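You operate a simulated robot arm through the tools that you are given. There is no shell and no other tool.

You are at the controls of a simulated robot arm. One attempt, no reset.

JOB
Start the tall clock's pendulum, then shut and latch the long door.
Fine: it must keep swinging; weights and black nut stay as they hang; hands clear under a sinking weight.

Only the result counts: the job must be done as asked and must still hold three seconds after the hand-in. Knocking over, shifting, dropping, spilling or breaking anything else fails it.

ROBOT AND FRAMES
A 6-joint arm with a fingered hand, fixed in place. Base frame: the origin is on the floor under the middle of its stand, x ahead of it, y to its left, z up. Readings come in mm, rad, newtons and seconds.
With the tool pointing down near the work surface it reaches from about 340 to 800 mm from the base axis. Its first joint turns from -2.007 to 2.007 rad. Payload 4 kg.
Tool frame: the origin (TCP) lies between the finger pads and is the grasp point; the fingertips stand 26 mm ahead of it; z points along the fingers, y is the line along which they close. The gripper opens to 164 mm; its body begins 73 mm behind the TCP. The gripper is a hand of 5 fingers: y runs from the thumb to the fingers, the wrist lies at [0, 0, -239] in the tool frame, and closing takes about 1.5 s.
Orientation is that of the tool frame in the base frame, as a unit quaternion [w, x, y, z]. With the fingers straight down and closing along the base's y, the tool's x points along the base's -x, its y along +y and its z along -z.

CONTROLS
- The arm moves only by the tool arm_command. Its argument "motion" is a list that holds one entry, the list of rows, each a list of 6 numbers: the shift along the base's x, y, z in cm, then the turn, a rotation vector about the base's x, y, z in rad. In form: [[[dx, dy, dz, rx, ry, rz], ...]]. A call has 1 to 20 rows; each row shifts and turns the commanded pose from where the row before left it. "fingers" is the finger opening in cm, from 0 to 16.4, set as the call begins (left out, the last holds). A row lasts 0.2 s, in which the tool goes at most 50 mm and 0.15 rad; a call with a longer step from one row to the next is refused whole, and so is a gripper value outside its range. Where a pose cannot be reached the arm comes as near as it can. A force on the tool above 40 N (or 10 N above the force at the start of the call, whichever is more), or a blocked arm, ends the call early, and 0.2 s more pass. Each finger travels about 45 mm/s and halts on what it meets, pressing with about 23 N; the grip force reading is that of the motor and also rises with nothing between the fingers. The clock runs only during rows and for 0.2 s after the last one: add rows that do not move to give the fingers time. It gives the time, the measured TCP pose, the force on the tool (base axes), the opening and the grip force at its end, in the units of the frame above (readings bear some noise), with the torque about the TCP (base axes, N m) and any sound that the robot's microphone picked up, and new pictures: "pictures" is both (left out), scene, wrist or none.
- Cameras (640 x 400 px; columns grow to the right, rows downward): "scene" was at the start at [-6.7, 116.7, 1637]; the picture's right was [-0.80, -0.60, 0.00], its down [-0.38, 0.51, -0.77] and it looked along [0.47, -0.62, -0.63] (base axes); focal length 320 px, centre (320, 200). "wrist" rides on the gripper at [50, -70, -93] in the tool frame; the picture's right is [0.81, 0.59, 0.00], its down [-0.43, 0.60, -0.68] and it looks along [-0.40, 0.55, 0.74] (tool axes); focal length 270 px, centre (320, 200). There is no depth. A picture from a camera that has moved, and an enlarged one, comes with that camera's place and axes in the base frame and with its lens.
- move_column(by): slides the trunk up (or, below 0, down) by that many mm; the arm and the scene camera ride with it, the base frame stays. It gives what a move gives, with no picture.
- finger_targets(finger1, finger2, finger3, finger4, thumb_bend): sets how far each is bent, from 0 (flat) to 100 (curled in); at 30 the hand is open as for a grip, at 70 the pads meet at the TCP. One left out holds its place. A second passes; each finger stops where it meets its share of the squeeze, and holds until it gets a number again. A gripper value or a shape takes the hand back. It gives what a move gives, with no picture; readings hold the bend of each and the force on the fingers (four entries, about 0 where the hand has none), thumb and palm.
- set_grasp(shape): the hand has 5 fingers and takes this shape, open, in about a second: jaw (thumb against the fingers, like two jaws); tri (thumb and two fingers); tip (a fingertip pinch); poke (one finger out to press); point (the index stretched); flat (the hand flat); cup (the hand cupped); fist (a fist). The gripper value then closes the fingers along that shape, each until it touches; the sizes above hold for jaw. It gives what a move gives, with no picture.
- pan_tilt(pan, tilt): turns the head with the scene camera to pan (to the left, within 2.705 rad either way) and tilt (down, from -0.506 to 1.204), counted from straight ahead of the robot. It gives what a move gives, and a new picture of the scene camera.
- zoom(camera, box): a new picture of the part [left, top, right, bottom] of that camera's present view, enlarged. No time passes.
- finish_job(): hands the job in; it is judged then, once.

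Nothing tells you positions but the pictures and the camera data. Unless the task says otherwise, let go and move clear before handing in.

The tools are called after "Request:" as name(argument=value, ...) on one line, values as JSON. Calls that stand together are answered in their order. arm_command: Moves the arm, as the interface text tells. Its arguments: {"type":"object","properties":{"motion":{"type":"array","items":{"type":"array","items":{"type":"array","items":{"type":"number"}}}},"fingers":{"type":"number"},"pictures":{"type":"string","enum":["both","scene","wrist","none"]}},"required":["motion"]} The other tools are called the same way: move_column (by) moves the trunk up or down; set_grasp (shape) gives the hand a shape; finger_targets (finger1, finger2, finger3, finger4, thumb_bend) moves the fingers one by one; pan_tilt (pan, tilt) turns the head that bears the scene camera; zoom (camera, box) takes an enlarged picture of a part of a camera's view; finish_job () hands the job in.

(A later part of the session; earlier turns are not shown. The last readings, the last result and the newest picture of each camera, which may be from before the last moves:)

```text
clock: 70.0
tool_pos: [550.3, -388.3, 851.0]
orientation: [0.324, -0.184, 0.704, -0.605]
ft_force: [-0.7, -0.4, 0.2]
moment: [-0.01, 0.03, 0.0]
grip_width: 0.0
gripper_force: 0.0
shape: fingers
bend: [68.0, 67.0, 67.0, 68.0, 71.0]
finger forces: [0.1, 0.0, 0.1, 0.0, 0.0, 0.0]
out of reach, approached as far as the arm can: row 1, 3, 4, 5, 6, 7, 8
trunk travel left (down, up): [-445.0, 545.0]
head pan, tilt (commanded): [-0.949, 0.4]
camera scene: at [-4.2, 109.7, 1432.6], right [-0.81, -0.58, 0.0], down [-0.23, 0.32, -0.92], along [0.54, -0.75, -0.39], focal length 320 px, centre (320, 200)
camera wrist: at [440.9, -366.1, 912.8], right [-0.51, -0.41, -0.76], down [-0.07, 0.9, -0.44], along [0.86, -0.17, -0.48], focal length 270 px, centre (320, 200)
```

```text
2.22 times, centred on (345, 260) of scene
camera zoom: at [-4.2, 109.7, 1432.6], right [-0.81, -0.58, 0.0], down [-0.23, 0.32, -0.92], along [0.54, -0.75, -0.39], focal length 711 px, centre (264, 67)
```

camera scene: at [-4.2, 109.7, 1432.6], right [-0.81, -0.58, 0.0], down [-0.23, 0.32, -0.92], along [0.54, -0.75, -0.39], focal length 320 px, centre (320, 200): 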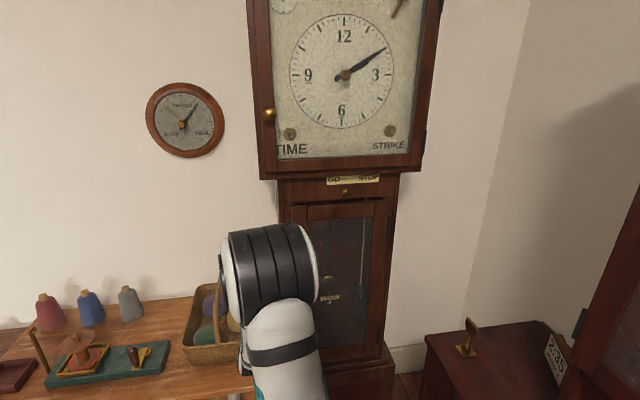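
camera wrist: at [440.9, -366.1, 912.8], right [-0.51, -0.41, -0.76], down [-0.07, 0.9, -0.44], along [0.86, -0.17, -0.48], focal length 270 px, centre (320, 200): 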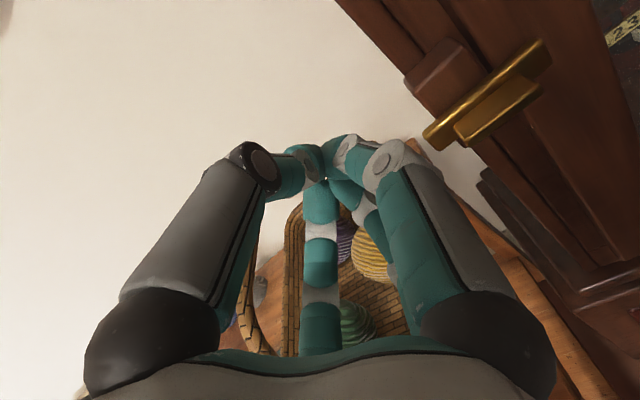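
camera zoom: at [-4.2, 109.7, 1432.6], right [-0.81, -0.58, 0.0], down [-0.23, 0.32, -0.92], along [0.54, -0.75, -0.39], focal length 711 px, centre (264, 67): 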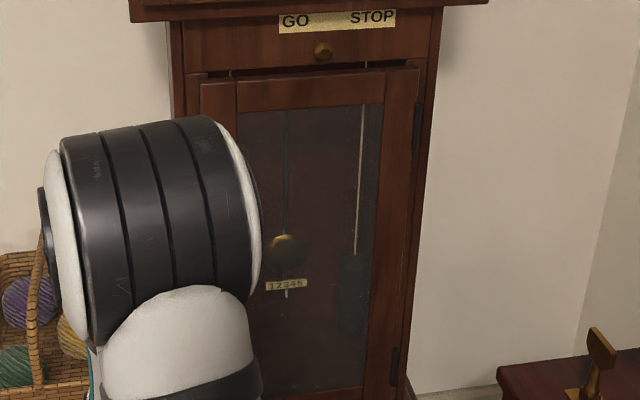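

The bar lies in front of both the block and the door's stile, so it is latched. I'll move the level beak over the bar's left end and press down to see whether it turns.

Request:
arm_command(motion=[[[-1.2, -1.2, 0, 0, 0, 0.01], [-1.2, -1.2, 0, 0, 0, 0.01], [-1.0, -1.0, 0, 0, 0, 0.01], [0, 0, 0, 0, 0, 0]]], pictures="both")

```text
clock: 71.0
tool_pos: [550.8, -389.4, 851.5]
orientation: [0.323, -0.184, 0.706, -0.604]
ft_force: [-0.1, 0.1, -0.4]
moment: [0.0, -0.03, -0.03]
grip_width: 0.3
gripper_force: 0.1
shape: fingers
bend: [68.0, 67.0, 67.0, 68.0, 71.0]
finger forces: [0.1, 0.1, 0.0, 0.0, 0.0, 0.1]
out of reach, approached as far as the arm can: row 1, 2, 3
trunk travel left (down, up): [-445.0, 545.0]
head pan, tilt (commanded): [-0.949, 0.4]
camera scene: at [-4.2, 109.7, 1432.6], right [-0.81, -0.58, 0.0], down [-0.23, 0.32, -0.92], along [0.54, -0.75, -0.39], focal length 320 px, centre (320, 200)
camera wrist: at [441.0, -366.3, 912.8], right [-0.51, -0.41, -0.76], down [-0.07, 0.9, -0.44], along [0.86, -0.17, -0.48], focal length 270 px, centre (320, 200)
```

scene: 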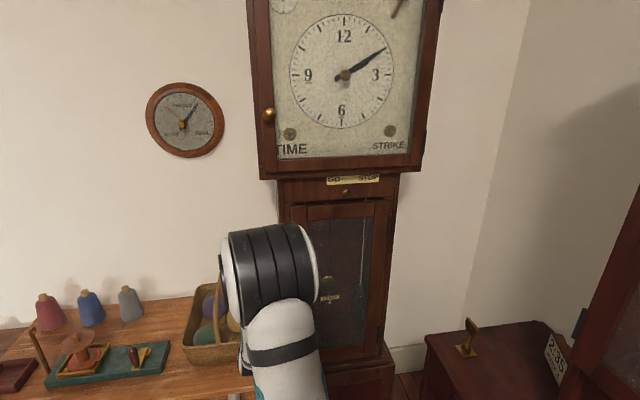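
wrist: 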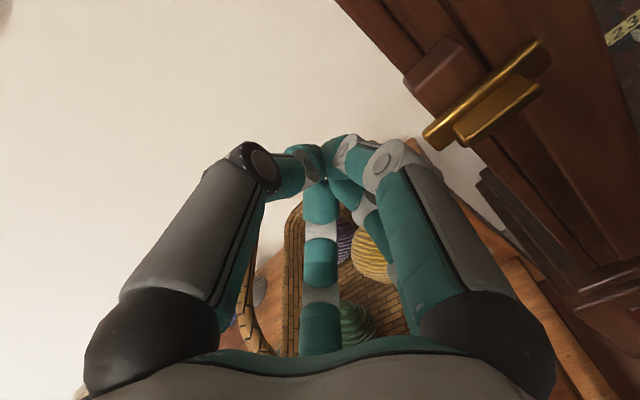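

Here the arm is at a bend limit with the forearm too steep. I'll raise the hand and then lower the trunk by the same amount to ease the wrist angle.

Request:
arm_command(motion=[[[0, 0, 3, 0, 0, 0], [0, 0, 3, 0, 0, 0], [0, 0, 3, 0, 0, 0], [0, 0, 3, 0, 0, 0]]], pictures="none")

Request:
move_column(by=-130)

Request:
arm_command(motion=[[[-1.0, -1.0, 0, 0, 0, 0.01], [-1.0, -1.0, 0, 0, 0, 0.01], [-1.0, -1.0, 0, 0, 0, 0.01], [-0.5, -0.5, 0, 0, 0, 0]]], pictures="both")

```text
clock: 72.0
tool_pos: [558.7, -378.8, 972.8]
orientation: [0.334, -0.197, 0.701, -0.599]
ft_force: [0.0, -0.5, -0.9]
moment: [0.01, 0.0, 0.01]
grip_width: 0.0
gripper_force: 0.0
shape: fingers
bend: [68.0, 67.0, 67.0, 68.0, 71.0]
finger forces: [0.0, 0.0, 0.0, 0.0, 0.0, 0.0]
out of reach, approached as far as the arm can: row 1
trunk travel left (down, up): [-445.0, 545.0]
head pan, tilt (commanded): [-0.949, 0.4]
```

```text
clock: 73.6
tool_pos: [557.9, -378.3, 842.9]
orientation: [0.335, -0.195, 0.701, -0.599]
ft_force: [0.6, 0.3, 1.2]
moment: [0.01, 0.03, -0.01]
grip_width: 0.0
gripper_force: 0.0
shape: fingers
bend: [68.0, 67.0, 67.0, 68.0, 71.0]
finger forces: [0.1, 0.1, 0.0, 0.0, 0.0, 0.0]
trunk travel left (down, up): [-315.0, 675.0]
head pan, tilt (commanded): [-0.949, 0.4]
```

```text
clock: 74.6
tool_pos: [551.8, -384.1, 844.7]
orientation: [0.334, -0.198, 0.701, -0.598]
ft_force: [0.1, -0.3, 0.8]
moment: [0.05, 0.03, 0.0]
grip_width: 0.0
gripper_force: 0.1
shape: fingers
bend: [68.0, 67.0, 67.0, 68.0, 71.0]
finger forces: [0.0, 0.1, 0.1, 0.1, 0.0, 0.0]
out of reach, approached as far as the arm can: row 1, 2, 3, 4
trunk travel left (down, up): [-315.0, 675.0]
head pan, tilt (commanded): [-0.949, 0.4]
camera scene: at [-4.2, 109.7, 1302.6], right [-0.81, -0.58, 0.0], down [-0.23, 0.32, -0.92], along [0.54, -0.75, -0.39], focal length 320 px, centre (320, 200)
camera wrist: at [441.7, -366.5, 905.9], right [-0.49, -0.43, -0.76], down [-0.1, 0.89, -0.43], along [0.86, -0.14, -0.48], focal length 270 px, centre (320, 200)
```

scene: 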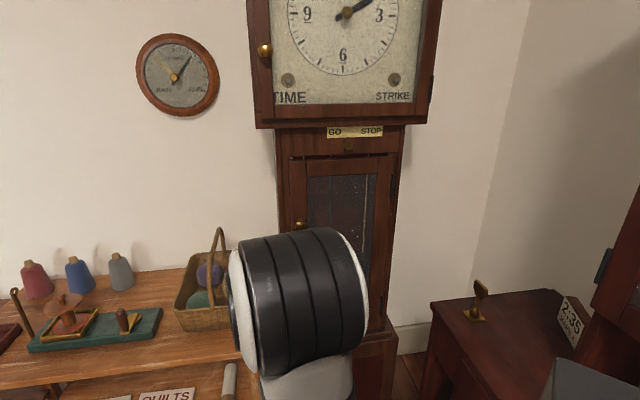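
wrist: 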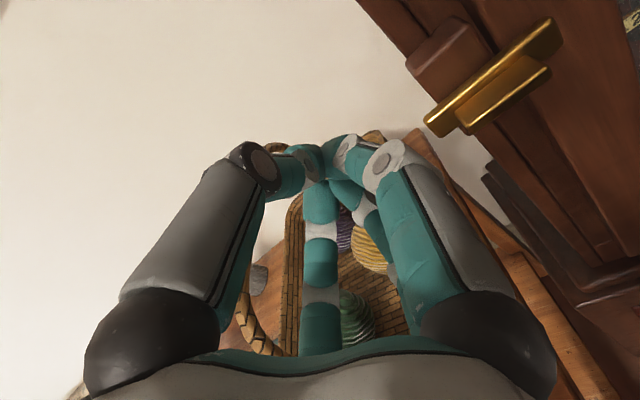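

In this bent-up wrist posture the arm can't move right. The ordinary pointing-down posture has no such limit, so I'll shift left into free air and pitch the hand down to about -60°, then come back to the latch.

Request:
arm_command(motion=[[[0.4, 0.4, 0.4, 0.0617, 0.0617, 0], [0.4, 0.4, 0.4, 0.0617, 0.0617, 0], [0.4, 0.4, 0.4, 0.0617, 0.0617, 0], [0.4, 0.4, 0.4, 0.0617, 0.0617, 0], [0.4, 0.4, 0.4, 0.0617, 0.0617, 0], [0.4, 0.4, 0.4, 0.0617, 0.0617, 0], [0, 0, 0.4, 0.0617, 0.0617, 0], [0, 0, 0.4, 0.0617, 0.0617, 0], [0, 0, 0.4, 0.0617, 0.0617, 0], [0, 0, 0.4, 0.0617, 0.0617, 0], [0, 0, 0.4, 0.0617, 0.0617, 0], [0, 0, 0.4, 0.0617, 0.0617, 0]]], pictures="both")

```text
clock: 77.2
tool_pos: [578.1, -360.0, 892.7]
orientation: [0.123, -0.268, 0.936, -0.192]
ft_force: [0.2, 0.5, -0.2]
moment: [0.02, 0.01, 0.02]
grip_width: 0.0
gripper_force: 0.1
shape: fingers
bend: [68.0, 67.0, 67.0, 68.0, 71.0]
finger forces: [0.0, 0.0, 0.1, 0.0, 0.1, 0.1]
trunk travel left (down, up): [-315.0, 675.0]
head pan, tilt (commanded): [-0.949, 0.4]
camera scene: at [-4.3, 109.8, 1302.6], right [-0.81, -0.58, 0.0], down [-0.23, 0.32, -0.92], along [0.54, -0.75, -0.39], focal length 320 px, centre (320, 200)
camera wrist: at [536.4, -414.1, 999.4], right [-0.94, 0.02, -0.35], down [-0.14, 0.9, 0.41], along [0.33, 0.43, -0.84], focal length 270 px, centre (320, 200)
```

scene: 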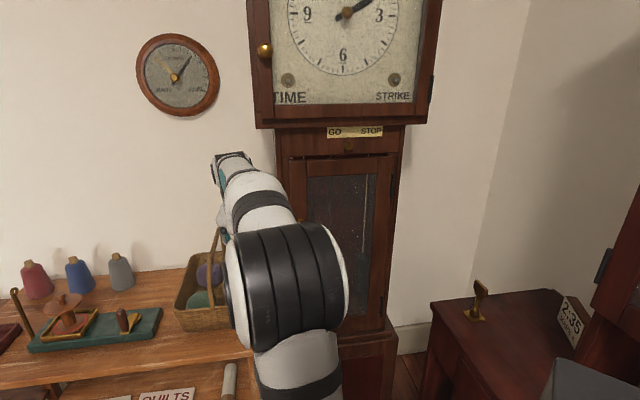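
wrist: 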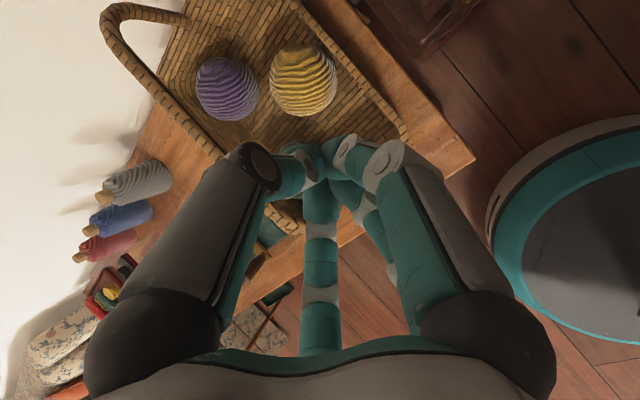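

That worked with no reach warnings. Now I'll slide right toward the latch.

Request:
arm_command(motion=[[[-1.3, -1.3, 0, 0, 0, -0.015], [-1.3, -1.3, 0, 0, 0, -0.015], [-1.3, -1.3, 0, 0, 0, -0.015], [-1.3, -1.3, 0, 0, 0, -0.015], [-1.3, -1.3, 0, 0, 0, 0]]], pictures="wrist")

```text
clock: 78.4
tool_pos: [511.2, -426.3, 892.9]
orientation: [0.118, -0.238, 0.944, -0.198]
ft_force: [0.4, 0.1, 0.6]
moment: [0.01, -0.05, 0.01]
grip_width: 0.1
gripper_force: 0.1
shape: fingers
bend: [68.0, 67.0, 67.0, 68.0, 71.0]
finger forces: [0.0, 0.0, 0.0, 0.0, 0.0, 0.0]
trunk travel left (down, up): [-315.0, 675.0]
head pan, tilt (commanded): [-0.949, 0.4]
camera wrist: at [466.6, -478.5, 999.6], right [-0.93, 0.07, -0.36], down [-0.08, 0.91, 0.41], along [0.35, 0.41, -0.84], focal length 270 px, centre (320, 200)
```

wrist: 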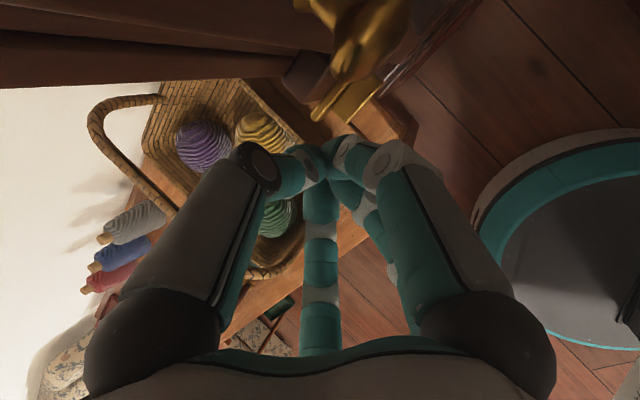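

Movement is smooth here. A full beak would brush the door knob, so I'll extend only the right-hand finger (finger 1) as a slim pusher and keep the hand body well left of the knob. I'll move left first, then extend it.

Request:
arm_command(motion=[[[1.5, 1.5, 0, 0, 0, 0], [1.5, 1.5, 0, 0, 0, 0], [1.5, 1.5, 0, 0, 0, 0], [1.5, 1.5, 0, 0, 0, 0]]], pictures="none")

Request:
finger_targets(finger1=35)

Request:
arm_command(motion=[[[0, 0, 0, 0, 0, 0]]], pictures="both")

Request:
zoom(camera="scene", box=[190, 120, 350, 260])

```text
clock: 79.4
tool_pos: [572.9, -365.4, 892.0]
orientation: [0.117, -0.24, 0.943, -0.197]
ft_force: [0.3, -0.4, 1.1]
moment: [0.04, 0.0, 0.0]
grip_width: 0.0
gripper_force: 0.0
shape: fingers
bend: [68.0, 67.0, 67.0, 68.0, 71.0]
finger forces: [0.0, 0.0, 0.0, 0.0, 0.1, 0.0]
trunk travel left (down, up): [-315.0, 675.0]
head pan, tilt (commanded): [-0.949, 0.4]
```

```text
clock: 80.4
tool_pos: [571.9, -365.8, 891.4]
orientation: [0.118, -0.239, 0.944, -0.197]
ft_force: [0.4, -0.5, 0.3]
moment: [0.04, 0.04, 0.02]
grip_width: 63.1
gripper_force: 0.0
shape: fingers
bend: [35.0, 67.0, 67.0, 68.0, 70.0]
finger forces: [0.0, 0.0, 0.0, 0.0, 0.1, 0.1]
trunk travel left (down, up): [-315.0, 675.0]
head pan, tilt (commanded): [-0.949, 0.4]
```

```text
clock: 80.8
tool_pos: [573.0, -365.9, 890.1]
orientation: [0.117, -0.239, 0.944, -0.197]
ft_force: [-0.3, -0.1, -0.3]
moment: [0.03, 0.01, 0.02]
grip_width: 63.0
gripper_force: 0.0
shape: fingers
bend: [35.0, 67.0, 67.0, 68.0, 70.0]
finger forces: [0.0, 0.1, 0.1, 0.0, 0.0, 0.0]
trunk travel left (down, up): [-315.0, 675.0]
head pan, tilt (commanded): [-0.949, 0.4]
camera scene: at [-4.2, 109.7, 1302.6], right [-0.81, -0.58, 0.0], down [-0.23, 0.32, -0.92], along [0.54, -0.75, -0.39], focal length 320 px, centre (320, 200)
camera wrist: at [527.5, -417.4, 997.6], right [-0.93, 0.07, -0.35], down [-0.08, 0.91, 0.41], along [0.35, 0.41, -0.84], focal length 270 px, centre (320, 200)
```

scene: 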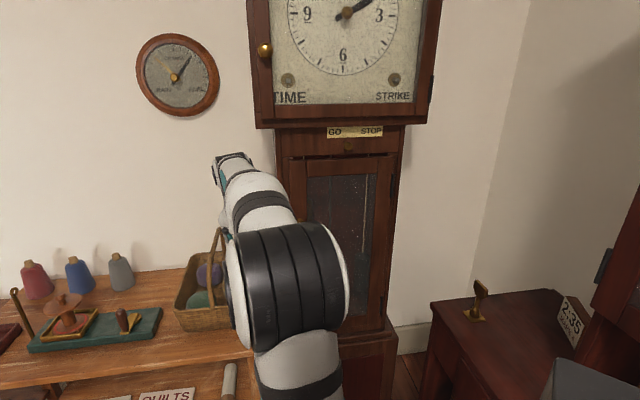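
wrist: 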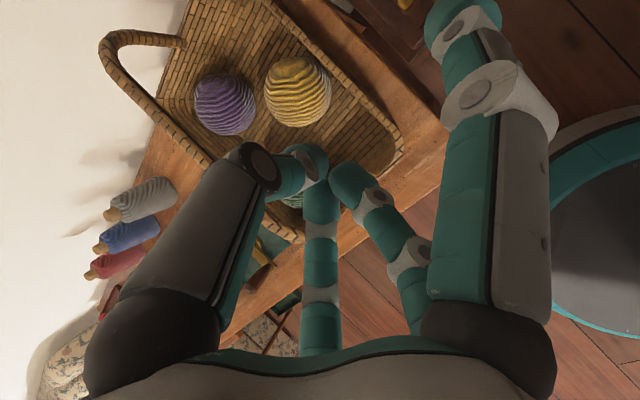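

```text
2.86 times, centred on (270, 190) of scene
camera zoom: at [-4.2, 109.7, 1302.6], right [-0.81, -0.58, 0.0], down [-0.23, 0.32, -0.92], along [0.54, -0.75, -0.39], focal length 914 px, centre (463, 229)
```

zoom: 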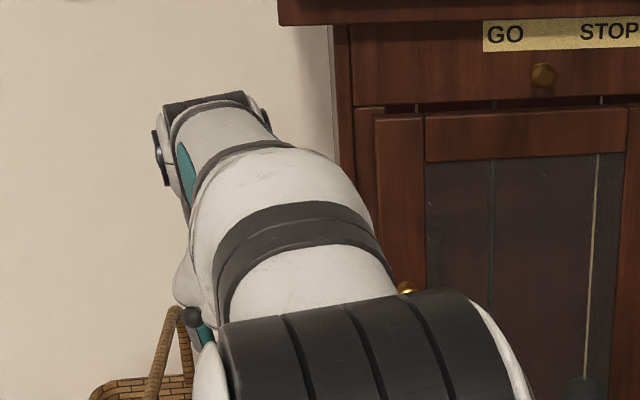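

The finger tip should be about 83 mm right of and 20 mm below the TCP, so it now sits over the bar's left end. I'll lower and advance it to just above the bar.

Request:
arm_command(motion=[[[0, 0, -1.5, 0, 0, 0], [0, 0, -1.5, 0, 0, 0], [0.9, -0.9, -0.5, 0, 0, 0], [0.9, -0.9, 0, 0, 0, 0]]], pictures="wrist")

Request:
zoom(camera="wrist", box=[340, 0, 580, 150])

```text
clock: 81.8
tool_pos: [591.1, -387.6, 856.8]
orientation: [0.117, -0.239, 0.943, -0.197]
ft_force: [0.3, -0.3, 0.0]
moment: [0.02, 0.0, 0.02]
grip_width: 62.9
gripper_force: 0.0
shape: fingers
bend: [35.0, 67.0, 67.0, 68.0, 70.0]
finger forces: [0.0, 0.0, 0.0, 0.0, 0.0, 0.0]
trunk travel left (down, up): [-315.0, 675.0]
head pan, tilt (commanded): [-0.949, 0.4]
camera wrist: at [546.6, -437.7, 963.0], right [-0.93, 0.07, -0.35], down [-0.08, 0.91, 0.41], along [0.35, 0.41, -0.84], focal length 270 px, centre (320, 200)
```

wrist: 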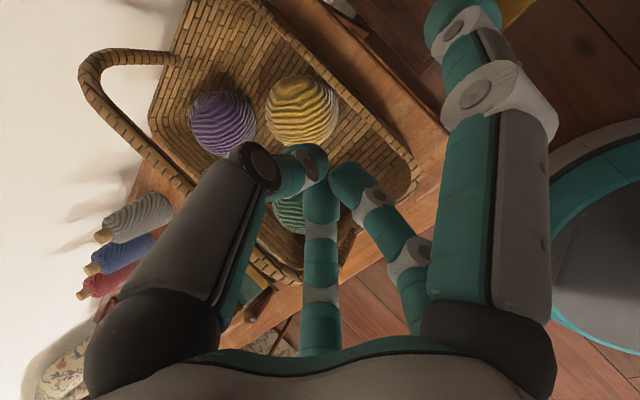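

```text
2.67 times, centred on (460, 75) of wrist
camera zoom: at [546.6, -437.7, 963.0], right [-0.93, 0.07, -0.35], down [-0.08, 0.91, 0.41], along [0.35, 0.41, -0.84], focal length 721 px, centre (-53, 533)
```

zoom: 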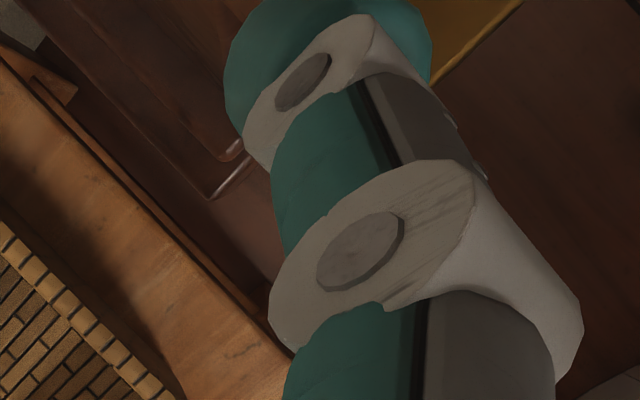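

The tab is visible just right of the fingertip, so the tip is over the bar's left end. I'll press down in small steps.

Request:
arm_command(motion=[[[0, 0, -0.7, 0, 0, 0], [0, 0, -0.7, 0, 0, 0], [0, 0, -0.7, 0, 0, 0], [0, 0, -0.7, 0, 0, 0]]], pictures="wrist")

```text
clock: 82.8
tool_pos: [590.0, -383.7, 828.5]
orientation: [0.117, -0.239, 0.944, -0.197]
ft_force: [-0.2, -0.6, 1.5]
moment: [-0.07, 0.05, 0.0]
grip_width: 63.0
gripper_force: 0.5
shape: fingers
bend: [35.0, 67.0, 67.0, 68.0, 70.0]
finger forces: [1.3, 0.0, 0.0, 0.0, 0.1, 0.0]
trunk travel left (down, up): [-315.0, 675.0]
head pan, tilt (commanded): [-0.949, 0.4]
camera wrist: at [545.0, -435.6, 936.0], right [-0.93, 0.07, -0.35], down [-0.08, 0.91, 0.41], along [0.35, 0.41, -0.84], focal length 270 px, centre (320, 200)
```

wrist: 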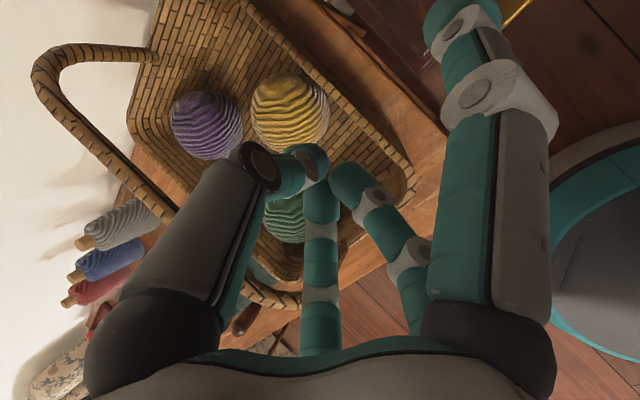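

Light contact on finger 1 (about 1.3 N) with continued motion suggests the bar is starting to turn. I'll keep pressing down.

Request:
arm_command(motion=[[[0, 0, -0.7, 0, 0, 0], [0, 0, -0.7, 0, 0, 0], [0, 0, -0.7, 0, 0, 0], [0, 0, -0.7, 0, 0, 0]]], pictures="wrist")

Request:
zoom(camera="wrist", box=[380, 0, 640, 130])

```text
clock: 83.8
tool_pos: [591.0, -384.2, 800.2]
orientation: [0.117, -0.24, 0.944, -0.197]
ft_force: [0.5, 0.2, -0.4]
moment: [0.0, 0.01, 0.02]
grip_width: 62.7
gripper_force: 0.0
shape: fingers
bend: [35.0, 67.0, 67.0, 68.0, 70.0]
finger forces: [0.1, 0.0, 0.0, 0.0, 0.1, 0.0]
trunk travel left (down, up): [-315.0, 675.0]
head pan, tilt (commanded): [-0.949, 0.4]
camera wrist: at [546.3, -436.1, 906.9], right [-0.93, 0.07, -0.35], down [-0.08, 0.91, 0.41], along [0.35, 0.41, -0.84], focal length 270 px, centre (320, 200)
```

wrist: 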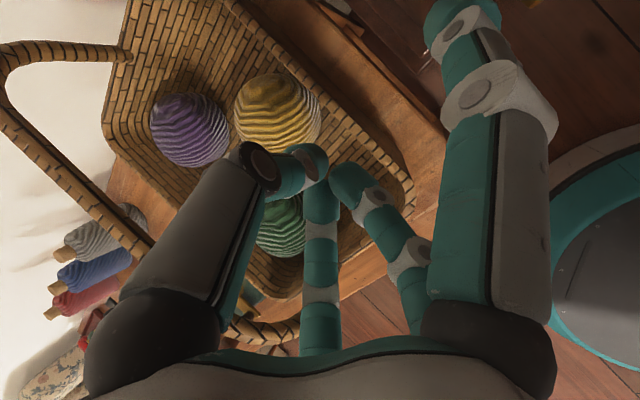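

```text
2.46 times, centred on (510, 65) of wrist
camera zoom: at [546.3, -436.1, 906.9], right [-0.93, 0.07, -0.35], down [-0.08, 0.91, 0.41], along [0.35, 0.41, -0.84], focal length 665 px, centre (-148, 532)
```

zoom: 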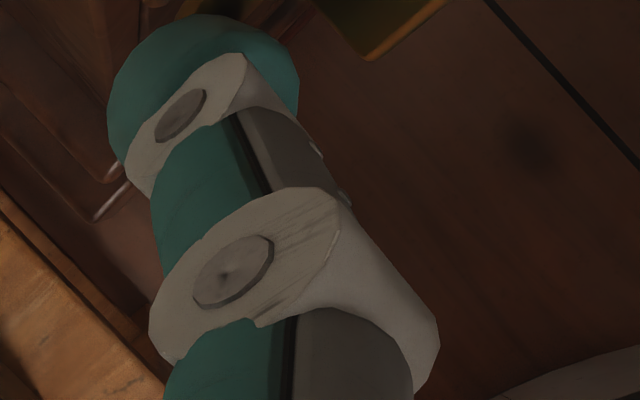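

The finger has passed down with no resistance left. I'll back straight out, rise, and look at the bar's position.

Request:
arm_command(motion=[[[-1.5, 1.5, 0, 0, 0, 0], [-1.5, 1.5, 0, 0, 0, 0], [0, 0, 3, 0, 0, 0], [0, 0, 3, 0, 0, 0], [-1.5, -1.5, 2, 0, 0, 0], [-1.5, -1.5, 0, 0, 0, 0]]], pictures="both")

Request:
zoom(camera="wrist", box=[280, 0, 480, 125])

```text
clock: 85.2
tool_pos: [530.8, -385.8, 880.1]
orientation: [0.116, -0.24, 0.943, -0.197]
ft_force: [0.5, -0.4, 0.4]
moment: [0.01, 0.03, 0.02]
grip_width: 62.9
gripper_force: 0.1
shape: fingers
bend: [35.0, 67.0, 67.0, 68.0, 70.0]
finger forces: [0.1, 0.0, 0.0, 0.2, 0.1, 0.1]
trunk travel left (down, up): [-315.0, 675.0]
head pan, tilt (commanded): [-0.949, 0.4]
camera scene: at [-4.3, 109.8, 1302.6], right [-0.81, -0.58, 0.0], down [-0.23, 0.32, -0.92], along [0.54, -0.75, -0.39], focal length 320 px, centre (320, 200)
camera wrist: at [485.6, -437.7, 987.8], right [-0.93, 0.07, -0.35], down [-0.08, 0.91, 0.41], along [0.35, 0.41, -0.84], focal length 270 px, centre (320, 200)
```

scene: 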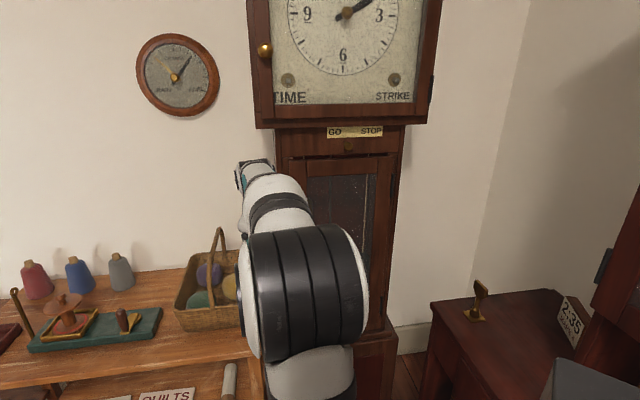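
wrist: 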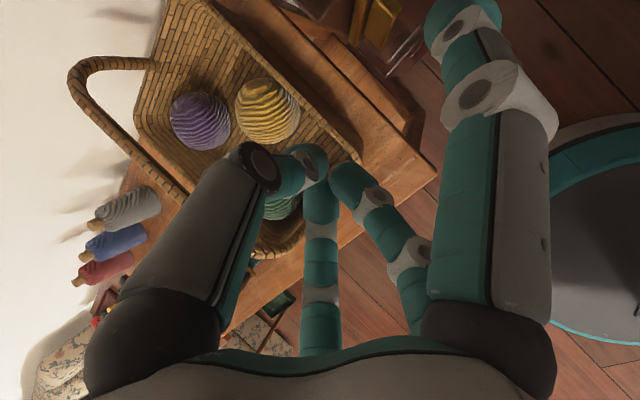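

```text
3.20 times, centred on (380, 62) of wrist
camera zoom: at [485.6, -437.7, 987.8], right [-0.93, 0.07, -0.35], down [-0.08, 0.91, 0.41], along [0.35, 0.41, -0.84], focal length 865 px, centre (128, 640)
```

zoom: 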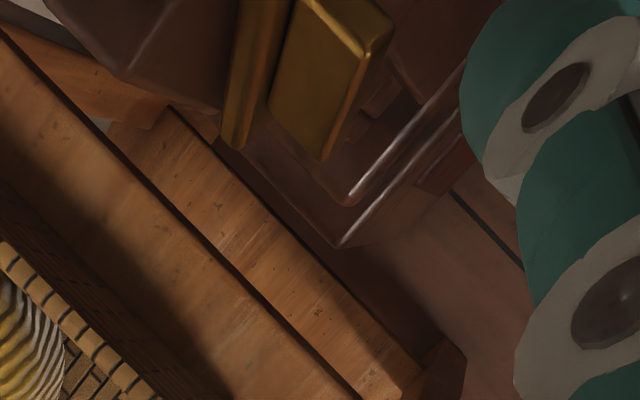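

The bar's direction in the image has changed, so it does turn with the left end going down. I'll shift right and back a little to see its full angle.

Request:
arm_command(motion=[[[-1.5, -1.5, 1, 0, 0, 0], [-1.5, -1.5, 1, 0, 0, 0], [-1.5, -1.5, 1, 0, 0, 0]]], pictures="wrist")

Request:
zoom(camera="wrist", box=[200, 0, 480, 175])

```text
clock: 86.0
tool_pos: [487.5, -427.1, 912.5]
orientation: [0.117, -0.239, 0.944, -0.197]
ft_force: [-0.3, -0.1, -0.2]
moment: [-0.01, 0.04, -0.03]
grip_width: 63.2
gripper_force: 0.0
shape: fingers
bend: [35.0, 67.0, 67.0, 68.0, 70.0]
finger forces: [0.1, 0.0, 0.0, 0.1, 0.0, 0.1]
trunk travel left (down, up): [-315.0, 675.0]
head pan, tilt (commanded): [-0.949, 0.4]
camera wrist: at [442.2, -479.7, 1019.1], right [-0.93, 0.07, -0.35], down [-0.08, 0.91, 0.41], along [0.35, 0.41, -0.84], focal length 270 px, centre (320, 200)
```

wrist: 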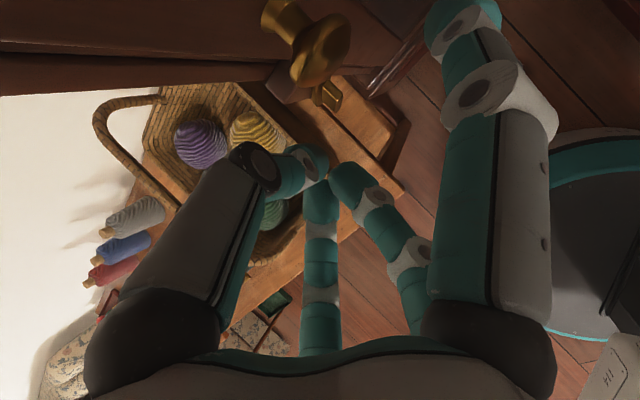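

```text
2.29 times, centred on (340, 88) of wrist
camera zoom: at [442.2, -479.7, 1019.1], right [-0.93, 0.07, -0.35], down [-0.08, 0.91, 0.41], along [0.35, 0.41, -0.84], focal length 618 px, centre (274, 457)
```

zoom: 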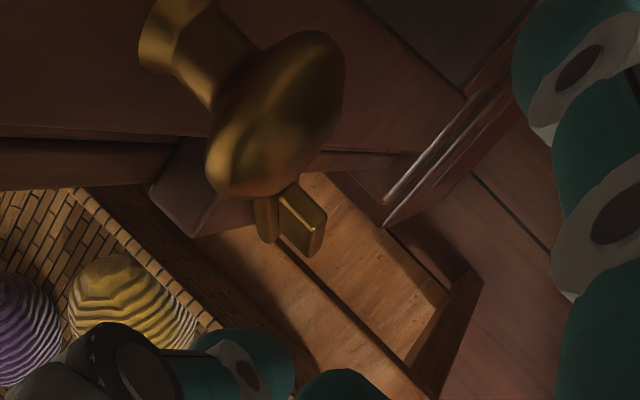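

Seen from above, the bar and tab now look foreshortened, which means the bar is close to vertical and off the door. Next I'll close the finger, move clear to the left and roll the hand so it can grip the knob from its sides.

Request:
finger_targets(finger1=68)

Request:
arm_command(motion=[[[1.5, 1.5, 0, 0, 0, 0], [1.5, 1.5, 0, 0, 0, 0], [1.5, 1.5, 0, 0, 0, 0], [1.5, 1.5, 0, 0, 0, 0], [1.0, 1.0, 0, 0, 0, 0]]], pictures="none")

Request:
arm_command(motion=[[[0, 0, 0, 0.0415, -0.0417, -0.1172], [0, 0, 0, 0.0415, -0.0417, -0.1172], [0, 0, 0, 0.0415, -0.0417, -0.1172], [0, 0, 0, 0.0415, -0.0417, -0.1172], [0, 0, 0, 0.0415, -0.0417, -0.1172], [0, 0, 0, 0.0415, -0.0417, -0.1172], [0, 0, 0, 0.0415, -0.0417, -0.1172], [0, 0, 0, 0.0415, -0.0417, -0.1172], [0, 0, 0, 0.0415, -0.0417, -0.1172], [0, 0, 0, 0.0415, -0.0417, -0.1172], [0, 0, 0, 0.0415, -0.0417, -0.1172], [0, 0, 0, 0.0415, -0.0417, -0.1172]]], pictures="both")

```text
clock: 87.0
tool_pos: [486.7, -428.0, 911.4]
orientation: [0.117, -0.241, 0.943, -0.196]
ft_force: [0.5, -0.6, 0.7]
moment: [-0.01, 0.0, -0.02]
grip_width: 0.0
gripper_force: 0.0
shape: fingers
bend: [67.0, 67.0, 67.0, 68.0, 71.0]
finger forces: [0.0, 0.0, 0.0, 0.0, 0.0, 0.1]
trunk travel left (down, up): [-315.0, 675.0]
head pan, tilt (commanded): [-0.949, 0.4]
```

```text
clock: 88.2
tool_pos: [557.4, -358.4, 910.5]
orientation: [0.117, -0.239, 0.944, -0.196]
ft_force: [0.3, 0.2, 0.6]
moment: [0.01, -0.04, -0.06]
grip_width: 0.0
gripper_force: 0.1
shape: fingers
bend: [67.0, 67.0, 67.0, 68.0, 71.0]
finger forces: [0.0, 0.0, 0.1, 0.1, 0.0, 0.1]
trunk travel left (down, up): [-315.0, 675.0]
head pan, tilt (commanded): [-0.949, 0.4]
```

```text
clock: 90.8
tool_pos: [554.8, -358.9, 911.7]
orientation: [0.224, 0.5, 0.835, -0.056]
ft_force: [-0.5, -0.3, -0.4]
moment: [0.0, 0.02, 0.01]
grip_width: 0.0
gripper_force: 0.1
shape: fingers
bend: [67.0, 67.0, 67.0, 68.0, 71.0]
finger forces: [0.0, 0.1, 0.0, 0.0, 0.0, 0.0]
trunk travel left (down, up): [-315.0, 675.0]
head pan, tilt (commanded): [-0.949, 0.4]
camera scene: at [-4.2, 109.7, 1302.6], right [-0.81, -0.58, 0.0], down [-0.23, 0.32, -0.92], along [0.54, -0.75, -0.39], focal length 320 px, centre (320, 200)
camera wrist: at [445.5, -322.7, 963.4], right [0.18, 0.95, -0.27], down [0.47, 0.16, 0.87], along [0.86, -0.28, -0.41], focal length 270 px, centre (320, 200)
```

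scene: 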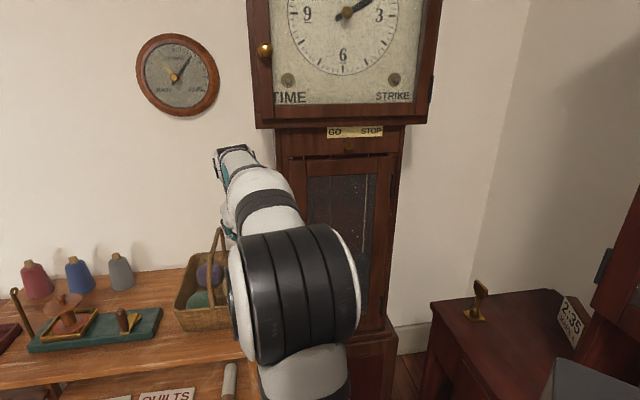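
wrist: 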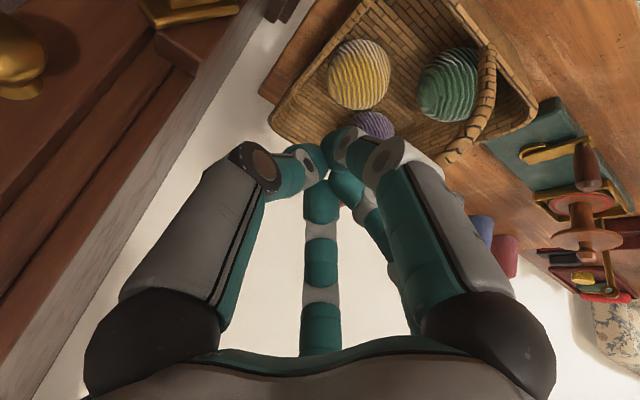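

The roll went cleanly, and the view is now upside down. The latch shows at the top left, so I'll zoom in to check the bar's angle.

Request:
zoom(camera="wrist", box=[0, 0, 280, 150])

```text
2.29 times, centred on (140, 75) of wrist
camera zoom: at [445.5, -322.7, 963.4], right [0.18, 0.95, -0.27], down [0.47, 0.16, 0.87], along [0.86, -0.28, -0.41], focal length 618 px, centre (731, 486)
```

zoom: 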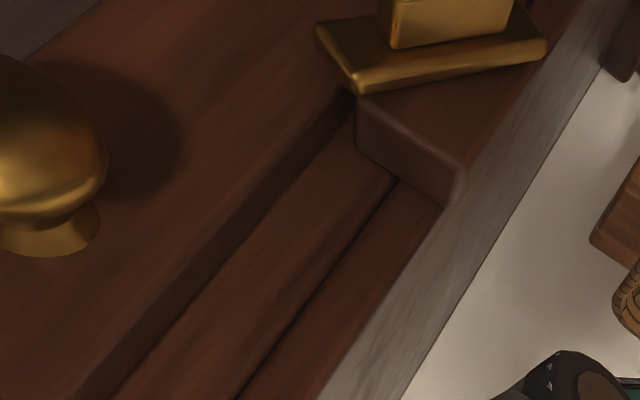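

The bar has only turned about 30° so far, so it still overlaps the door and needs more. I'll roll back, extend finger 1 again as the proven pusher, and push further down following the bar's arc.

Request:
arm_command(motion=[[[0.2, 0.2, 0, -0.0415, 0.0417, 0.1172], [0.2, 0.2, 0, -0.0415, 0.0417, 0.1172], [0.1, 0.1, 0, -0.0415, 0.0417, 0.1172], [0, 0, 0, -0.0415, 0.0417, 0.1172], [0, 0, 0, -0.0415, 0.0417, 0.1172], [0, 0, 0, -0.0415, 0.0417, 0.1172], [0, 0, 0, -0.0415, 0.0417, 0.1172], [0, 0, 0, -0.0415, 0.0417, 0.1172], [0, 0, 0, -0.0415, 0.0417, 0.1172], [0, 0, 0, -0.0415, 0.0417, 0.1172], [0, 0, 0, -0.0415, 0.0417, 0.1172], [0, 0, 0, -0.0415, 0.0417, 0.1172]]], pictures="none")

Request:
finger_targets(finger1=35)

Request:
arm_command(motion=[[[0, 0, -2, 0, 0, 0], [0, 0, -2, 0, 0, 0], [0, 0, -1, 0, 0, 0]]], pictures="wrist")

```text
clock: 93.4
tool_pos: [560.0, -353.4, 911.3]
orientation: [0.118, -0.242, 0.943, -0.197]
ft_force: [-0.3, 0.6, 1.0]
moment: [0.0, -0.01, 0.03]
grip_width: 0.2
gripper_force: 0.0
shape: fingers
bend: [67.0, 67.0, 67.0, 68.0, 71.0]
finger forces: [0.1, 0.0, 0.1, 0.1, 0.1, 0.0]
trunk travel left (down, up): [-315.0, 675.0]
head pan, tilt (commanded): [-0.949, 0.4]
```

```text
clock: 94.4
tool_pos: [559.8, -354.1, 912.2]
orientation: [0.117, -0.239, 0.944, -0.196]
ft_force: [-0.4, 0.2, 0.5]
moment: [0.02, -0.02, 0.0]
grip_width: 62.9
gripper_force: 0.2
shape: fingers
bend: [35.0, 67.0, 67.0, 68.0, 70.0]
finger forces: [0.0, 0.0, 0.1, 0.0, 0.1, 0.0]
trunk travel left (down, up): [-315.0, 675.0]
head pan, tilt (commanded): [-0.949, 0.4]
```

```text
clock: 95.2
tool_pos: [561.2, -353.5, 861.4]
orientation: [0.118, -0.239, 0.943, -0.198]
ft_force: [0.2, -0.6, 1.2]
moment: [-0.05, 0.0, 0.0]
grip_width: 62.8
gripper_force: 0.2
shape: fingers
bend: [35.0, 67.0, 67.0, 68.0, 70.0]
finger forces: [0.0, 0.1, 0.0, 0.0, 0.1, 0.0]
trunk travel left (down, up): [-315.0, 675.0]
head pan, tilt (commanded): [-0.949, 0.4]
camera wrist: at [515.8, -405.0, 968.0], right [-0.93, 0.07, -0.35], down [-0.08, 0.91, 0.41], along [0.35, 0.41, -0.84], focal length 270 px, centre (320, 200)
```

wrist: 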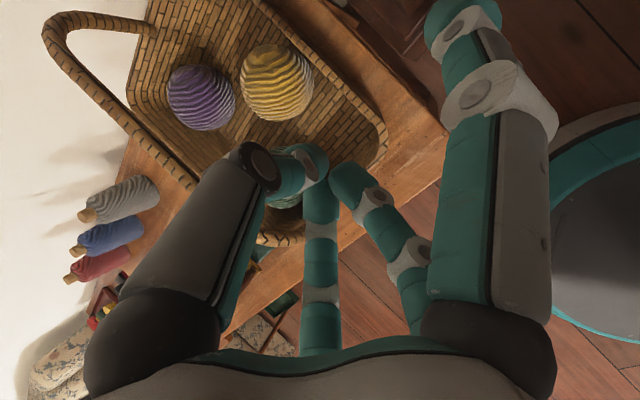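

I'll advance and press down again, this time adding a rightward sweep at the bottom to carry the bar's lower end through to vertical.

Request:
arm_command(motion=[[[0.85, -1.18, 0, 0, 0, 0], [0.85, -1.18, 0, 0, 0, 0], [0.85, -1.18, 0, 0, 0, 0], [0, 0, -1.2, 0, 0, 0], [0, 0, -1.2, 0, 0, 0], [0, 0, -1.2, 0, 0, 0], [0, 0, -1.2, 0, 0, 0], [0, 0, -1.2, 0, 0, 0]]], pictures="wrist")

Request:
arm_command(motion=[[[-0.4, -0.4, -0.8, 0, 0, 0], [-0.5, -0.5, -0.8, 0, 0, 0], [-0.5, -0.5, -0.6, 0, 0, 0], [-0.5, -0.5, 0, 0, 0, 0]]], pictures="wrist")

```text
clock: 97.0
tool_pos: [585.9, -388.3, 801.5]
orientation: [0.117, -0.24, 0.943, -0.196]
ft_force: [0.1, 0.6, -0.3]
moment: [0.03, -0.04, 0.02]
grip_width: 62.3
gripper_force: 0.1
shape: fingers
bend: [36.0, 67.0, 67.0, 68.0, 70.0]
finger forces: [0.5, 0.1, 0.0, 0.0, 0.1, 0.0]
trunk travel left (down, up): [-315.0, 675.0]
head pan, tilt (commanded): [-0.949, 0.4]
camera wrist: at [541.2, -440.7, 908.1], right [-0.93, 0.07, -0.35], down [-0.08, 0.91, 0.41], along [0.35, 0.41, -0.84], focal length 270 px, centre (320, 200)
```

wrist: 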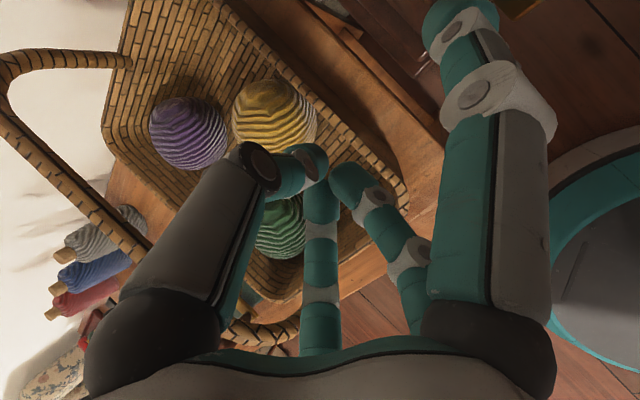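

```text
clock: 98.0
tool_pos: [568.2, -407.1, 779.4]
orientation: [0.117, -0.24, 0.943, -0.197]
ft_force: [6.0, 9.3, 0.2]
moment: [-0.06, 0.05, -0.11]
grip_width: 45.5
gripper_force: 5.6
shape: fingers
bend: [44.0, 67.0, 67.0, 68.0, 70.0]
finger forces: [11.3, 0.0, 0.0, 0.1, 0.0, 0.0]
trunk travel left (down, up): [-315.0, 675.0]
head pan, tilt (commanded): [-0.949, 0.4]
camera wrist: at [522.3, -458.2, 886.9], right [-0.93, 0.07, -0.36], down [-0.09, 0.91, 0.41], along [0.35, 0.41, -0.84], focal length 270 px, centre (320, 200)
```

wrist: 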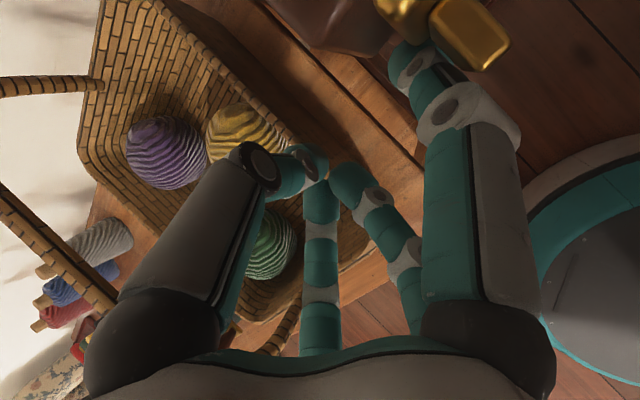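

Resistance rose to about 11 N sideways, so the bar has probably reached its stop. I'll zoom to check.

Request:
zoom(camera="wrist", box=[280, 0, 560, 160])

```text
2.29 times, centred on (420, 80) of wrist
camera zoom: at [522.3, -458.2, 886.9], right [-0.93, 0.07, -0.36], down [-0.09, 0.91, 0.41], along [0.35, 0.41, -0.84], focal length 618 px, centre (91, 474)
```

zoom: 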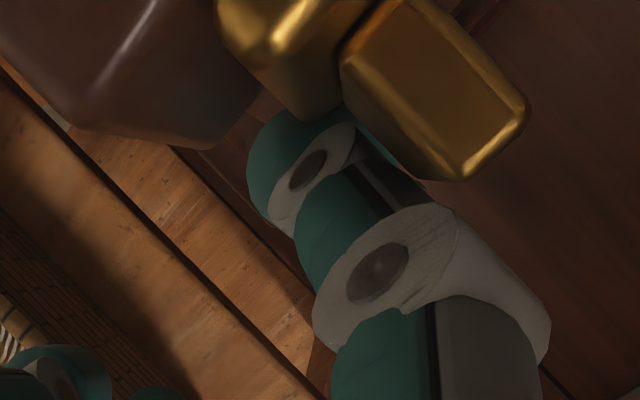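

The tab now shows only its narrow top end, so the bar stands vertical against its stop and the door should be free. I'll release left, back out and rise.

Request:
arm_command(motion=[[[1.2, 1.2, 0, 0, 0, 0], [0.6, 0.6, -0.5, 0, 0, 0], [-1.5, 1.5, 0, 0, 0, 0], [-1.7, 1.7, 0, 0, 0, 0], [0, 0, 3, 0, 0, 0], [0, 0, 3, 0, 0, 0], [0, 0, 3, 0, 0, 0], [0, 0, 3, 0, 0, 0]]], pictures="wrist")

Request:
finger_targets(finger1=68)

```text
clock: 99.8
tool_pos: [555.3, -357.1, 893.1]
orientation: [0.118, -0.24, 0.943, -0.197]
ft_force: [0.6, -0.5, 0.6]
moment: [-0.01, 0.0, 0.03]
grip_width: 62.8
gripper_force: 0.0
shape: fingers
bend: [35.0, 67.0, 67.0, 68.0, 70.0]
finger forces: [0.0, 0.0, 0.0, 0.0, 0.0, 0.0]
trunk travel left (down, up): [-315.0, 675.0]
head pan, tilt (commanded): [-0.949, 0.4]
camera wrist: at [509.1, -408.8, 999.4], right [-0.93, 0.07, -0.35], down [-0.08, 0.91, 0.41], along [0.35, 0.41, -0.84], focal length 270 px, centre (320, 200)
```

wrist: 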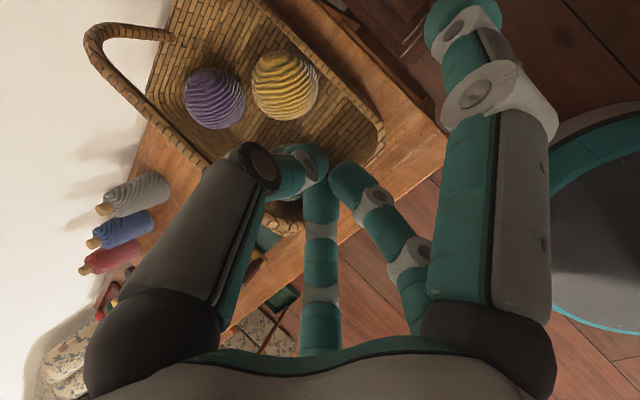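

```text
clock: 100.8
tool_pos: [553.8, -358.0, 891.1]
orientation: [0.118, -0.24, 0.943, -0.197]
ft_force: [0.1, 0.8, -0.3]
moment: [-0.03, -0.01, 0.0]
grip_width: 0.0
gripper_force: 0.2
shape: fingers
bend: [67.0, 67.0, 67.0, 68.0, 71.0]
finger forces: [0.0, 0.0, 0.1, 0.0, 0.0, 0.1]
trunk travel left (down, up): [-315.0, 675.0]
head pan, tilt (commanded): [-0.949, 0.4]
```

Now I'll roll the hand again while moving to a spot in front of and above the door knob.

Request:
arm_command(motion=[[[0, 0, 1.5, 0.0415, -0.0417, -0.1172], [0, 0, 1.5, 0.0415, -0.0417, -0.1172], [0, 0, 1.5, 0.0415, -0.0417, -0.1172], [0, 0, 1.5, 0.0415, -0.0417, -0.1172], [-1.14, -1.3, 0.8, 0.0415, -0.0417, -0.1172], [-1.14, -1.3, 0.8, 0.0415, -0.0417, -0.1172], [-1.14, -1.3, 0.8, 0.0415, -0.0417, -0.1172], [-1.14, -1.3, 0, 0.0415, -0.0417, -0.1172], [-1.14, -1.3, 0, 0.0415, -0.0417, -0.1172], [-1.14, -1.3, 0, 0.0415, -0.0417, -0.1172], [-1.14, -1.4, 0, 0.0415, -0.0417, -0.1172], [-1.14, -1.4, 0, 0.0415, -0.0417, -0.1172]]], pictures="both")

```text
clock: 103.4
tool_pos: [462.8, -464.7, 977.8]
orientation: [0.225, 0.5, 0.834, -0.055]
ft_force: [0.5, -0.6, 0.4]
moment: [0.01, -0.03, 0.02]
grip_width: 0.2
gripper_force: 0.0
shape: fingers
bend: [67.0, 67.0, 67.0, 68.0, 71.0]
finger forces: [0.0, 0.0, 0.0, 0.0, 0.1, 0.1]
trunk travel left (down, up): [-315.0, 675.0]
head pan, tilt (commanded): [-0.949, 0.4]
camera scene: at [-4.2, 109.8, 1302.6], right [-0.81, -0.58, 0.0], down [-0.23, 0.32, -0.92], along [0.54, -0.75, -0.39], focal length 320 px, centre (320, 200)
camera wrist: at [353.1, -428.4, 1029.9], right [0.18, 0.95, -0.27], down [0.47, 0.16, 0.87], along [0.86, -0.28, -0.41], focal length 270 px, centre (320, 200)
```

scene: 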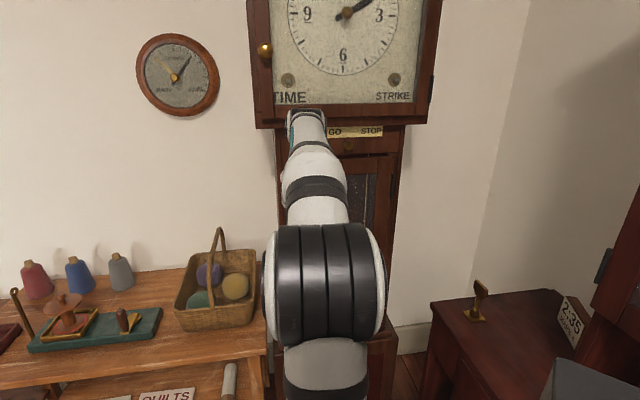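
wrist: 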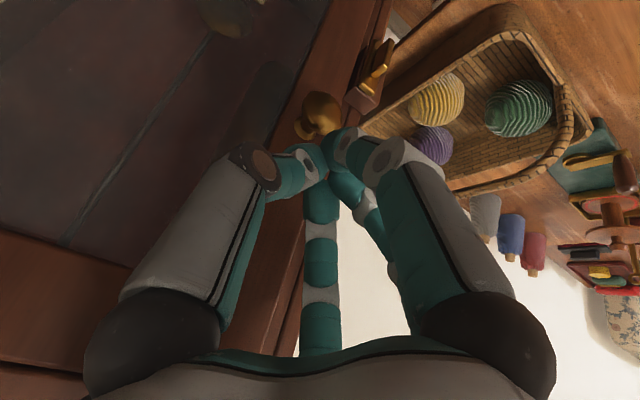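

The hand is lined up right in front of and above the knob. I'll open the jaw, thumb right and fingers left, and come down around the knob.

Request:
set_grasp(shape="jaw")

Request:
arm_command(motion=[[[0.5, -0.5, -1.5, 0, 0, 0], [0.5, -0.5, -1.5, 0, 0, 0], [0.5, -0.5, -1.5, 0, 0, 0]]], pictures="wrist")

```text
clock: 104.3
tool_pos: [464.3, -462.6, 978.1]
orientation: [0.224, 0.499, 0.835, -0.056]
ft_force: [-8.1, 13.2, -3.4]
moment: [0.21, 0.09, -0.21]
grip_width: 163.0
gripper_force: 0.0
shape: jaw
bend: [30.0, 30.0, 31.0, 41.0, 30.0]
finger forces: [0.0, 0.0, 1.6, 13.4, 0.1, 0.0]
trunk travel left (down, up): [-315.0, 675.0]
head pan, tilt (commanded): [-0.949, 0.4]
```

```text
clock: 105.2
tool_pos: [474.3, -475.2, 939.3]
orientation: [0.225, 0.5, 0.834, -0.056]
ft_force: [-22.0, 24.7, 7.8]
moment: [-0.47, -0.24, -0.84]
grip_width: 148.4
gripper_force: 0.1
shape: jaw
bend: [30.0, 30.0, 27.0, 44.0, 30.0]
finger forces: [0.0, 0.1, 7.7, 27.6, 0.0, 0.0]
trunk travel left (down, up): [-315.0, 675.0]
head pan, tilt (commanded): [-0.949, 0.4]
stopped in row 3: the force on the tool passed its limit at 42 N (the readings are from after the stop); the commanded pose is now the measured one
camera wrist: at [365.0, -438.7, 991.8], right [0.18, 0.95, -0.27], down [0.47, 0.16, 0.87], along [0.87, -0.28, -0.41], focal length 270 px, centre (320, 200)
```

wrist: 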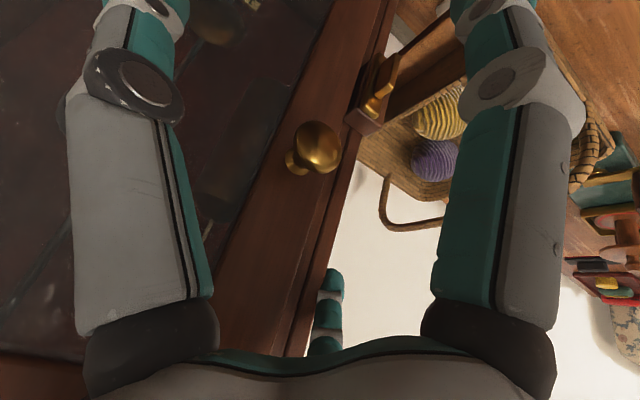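

The outermost spread finger pressed on the case front, and the stop caught it at about 28 N. I'll back off straight away and narrow the opening before approaching again.

Request:
arm_command(motion=[[[-1.2, 1.2, 0.5, 0, 0, 0], [-1.2, 1.2, 0.5, 0, 0, 0], [-0.8, 0.8, 0.5, 0, 0, 0]]], pictures="none")

Request:
arm_command(motion=[[[0, 0, 0, 0, 0, 0], [0, 0, 0, 0, 0, 0], [0, 0, 0, 0, 0, 0], [0, 0, 0, 0, 0, 0], [0, 0, 0, 0, 0, 0]]], fingers=6.5, pictures="both")

```text
clock: 106.0
tool_pos: [446.3, -446.0, 953.8]
orientation: [0.226, 0.499, 0.835, -0.055]
ft_force: [0.6, 0.2, -1.0]
moment: [-0.02, 0.01, -0.01]
grip_width: 163.8
gripper_force: 0.0
shape: jaw
bend: [30.0, 30.0, 30.0, 30.0, 30.0]
finger forces: [0.0, 0.0, 0.0, 0.0, 0.0, 0.0]
trunk travel left (down, up): [-315.0, 675.0]
head pan, tilt (commanded): [-0.949, 0.4]
```

```text
clock: 107.2
tool_pos: [444.7, -445.0, 952.2]
orientation: [0.225, 0.499, 0.835, -0.055]
ft_force: [1.4, 0.2, 0.3]
moment: [-0.02, 0.0, -0.01]
grip_width: 65.4
gripper_force: 0.0
shape: jaw
bend: [42.0, 42.0, 42.0, 42.0, 70.0]
finger forces: [0.0, 0.0, 0.1, 0.0, 0.0, 0.0]
trunk travel left (down, up): [-315.0, 675.0]
head pan, tilt (commanded): [-0.949, 0.4]
camera scene: at [-4.3, 109.7, 1302.6], right [-0.81, -0.58, 0.0], down [-0.23, 0.32, -0.92], along [0.54, -0.75, -0.39], focal length 320 px, centre (320, 200)
camera wrist: at [335.2, -408.6, 1004.8], right [0.18, 0.95, -0.27], down [0.47, 0.16, 0.87], along [0.86, -0.28, -0.41], focal length 270 px, centre (320, 200)
```

scene: 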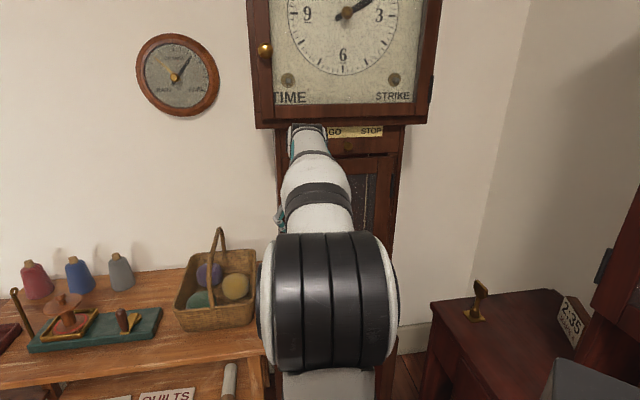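
wrist: 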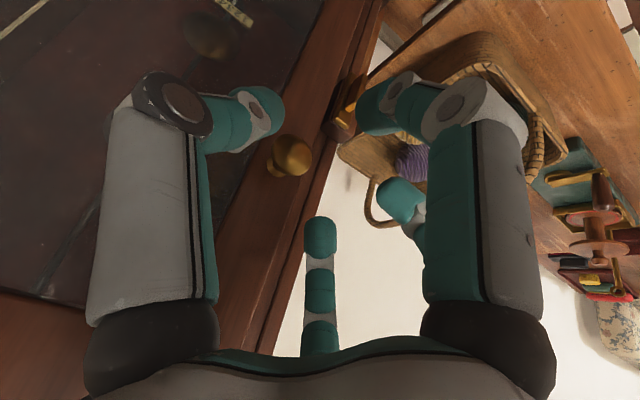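

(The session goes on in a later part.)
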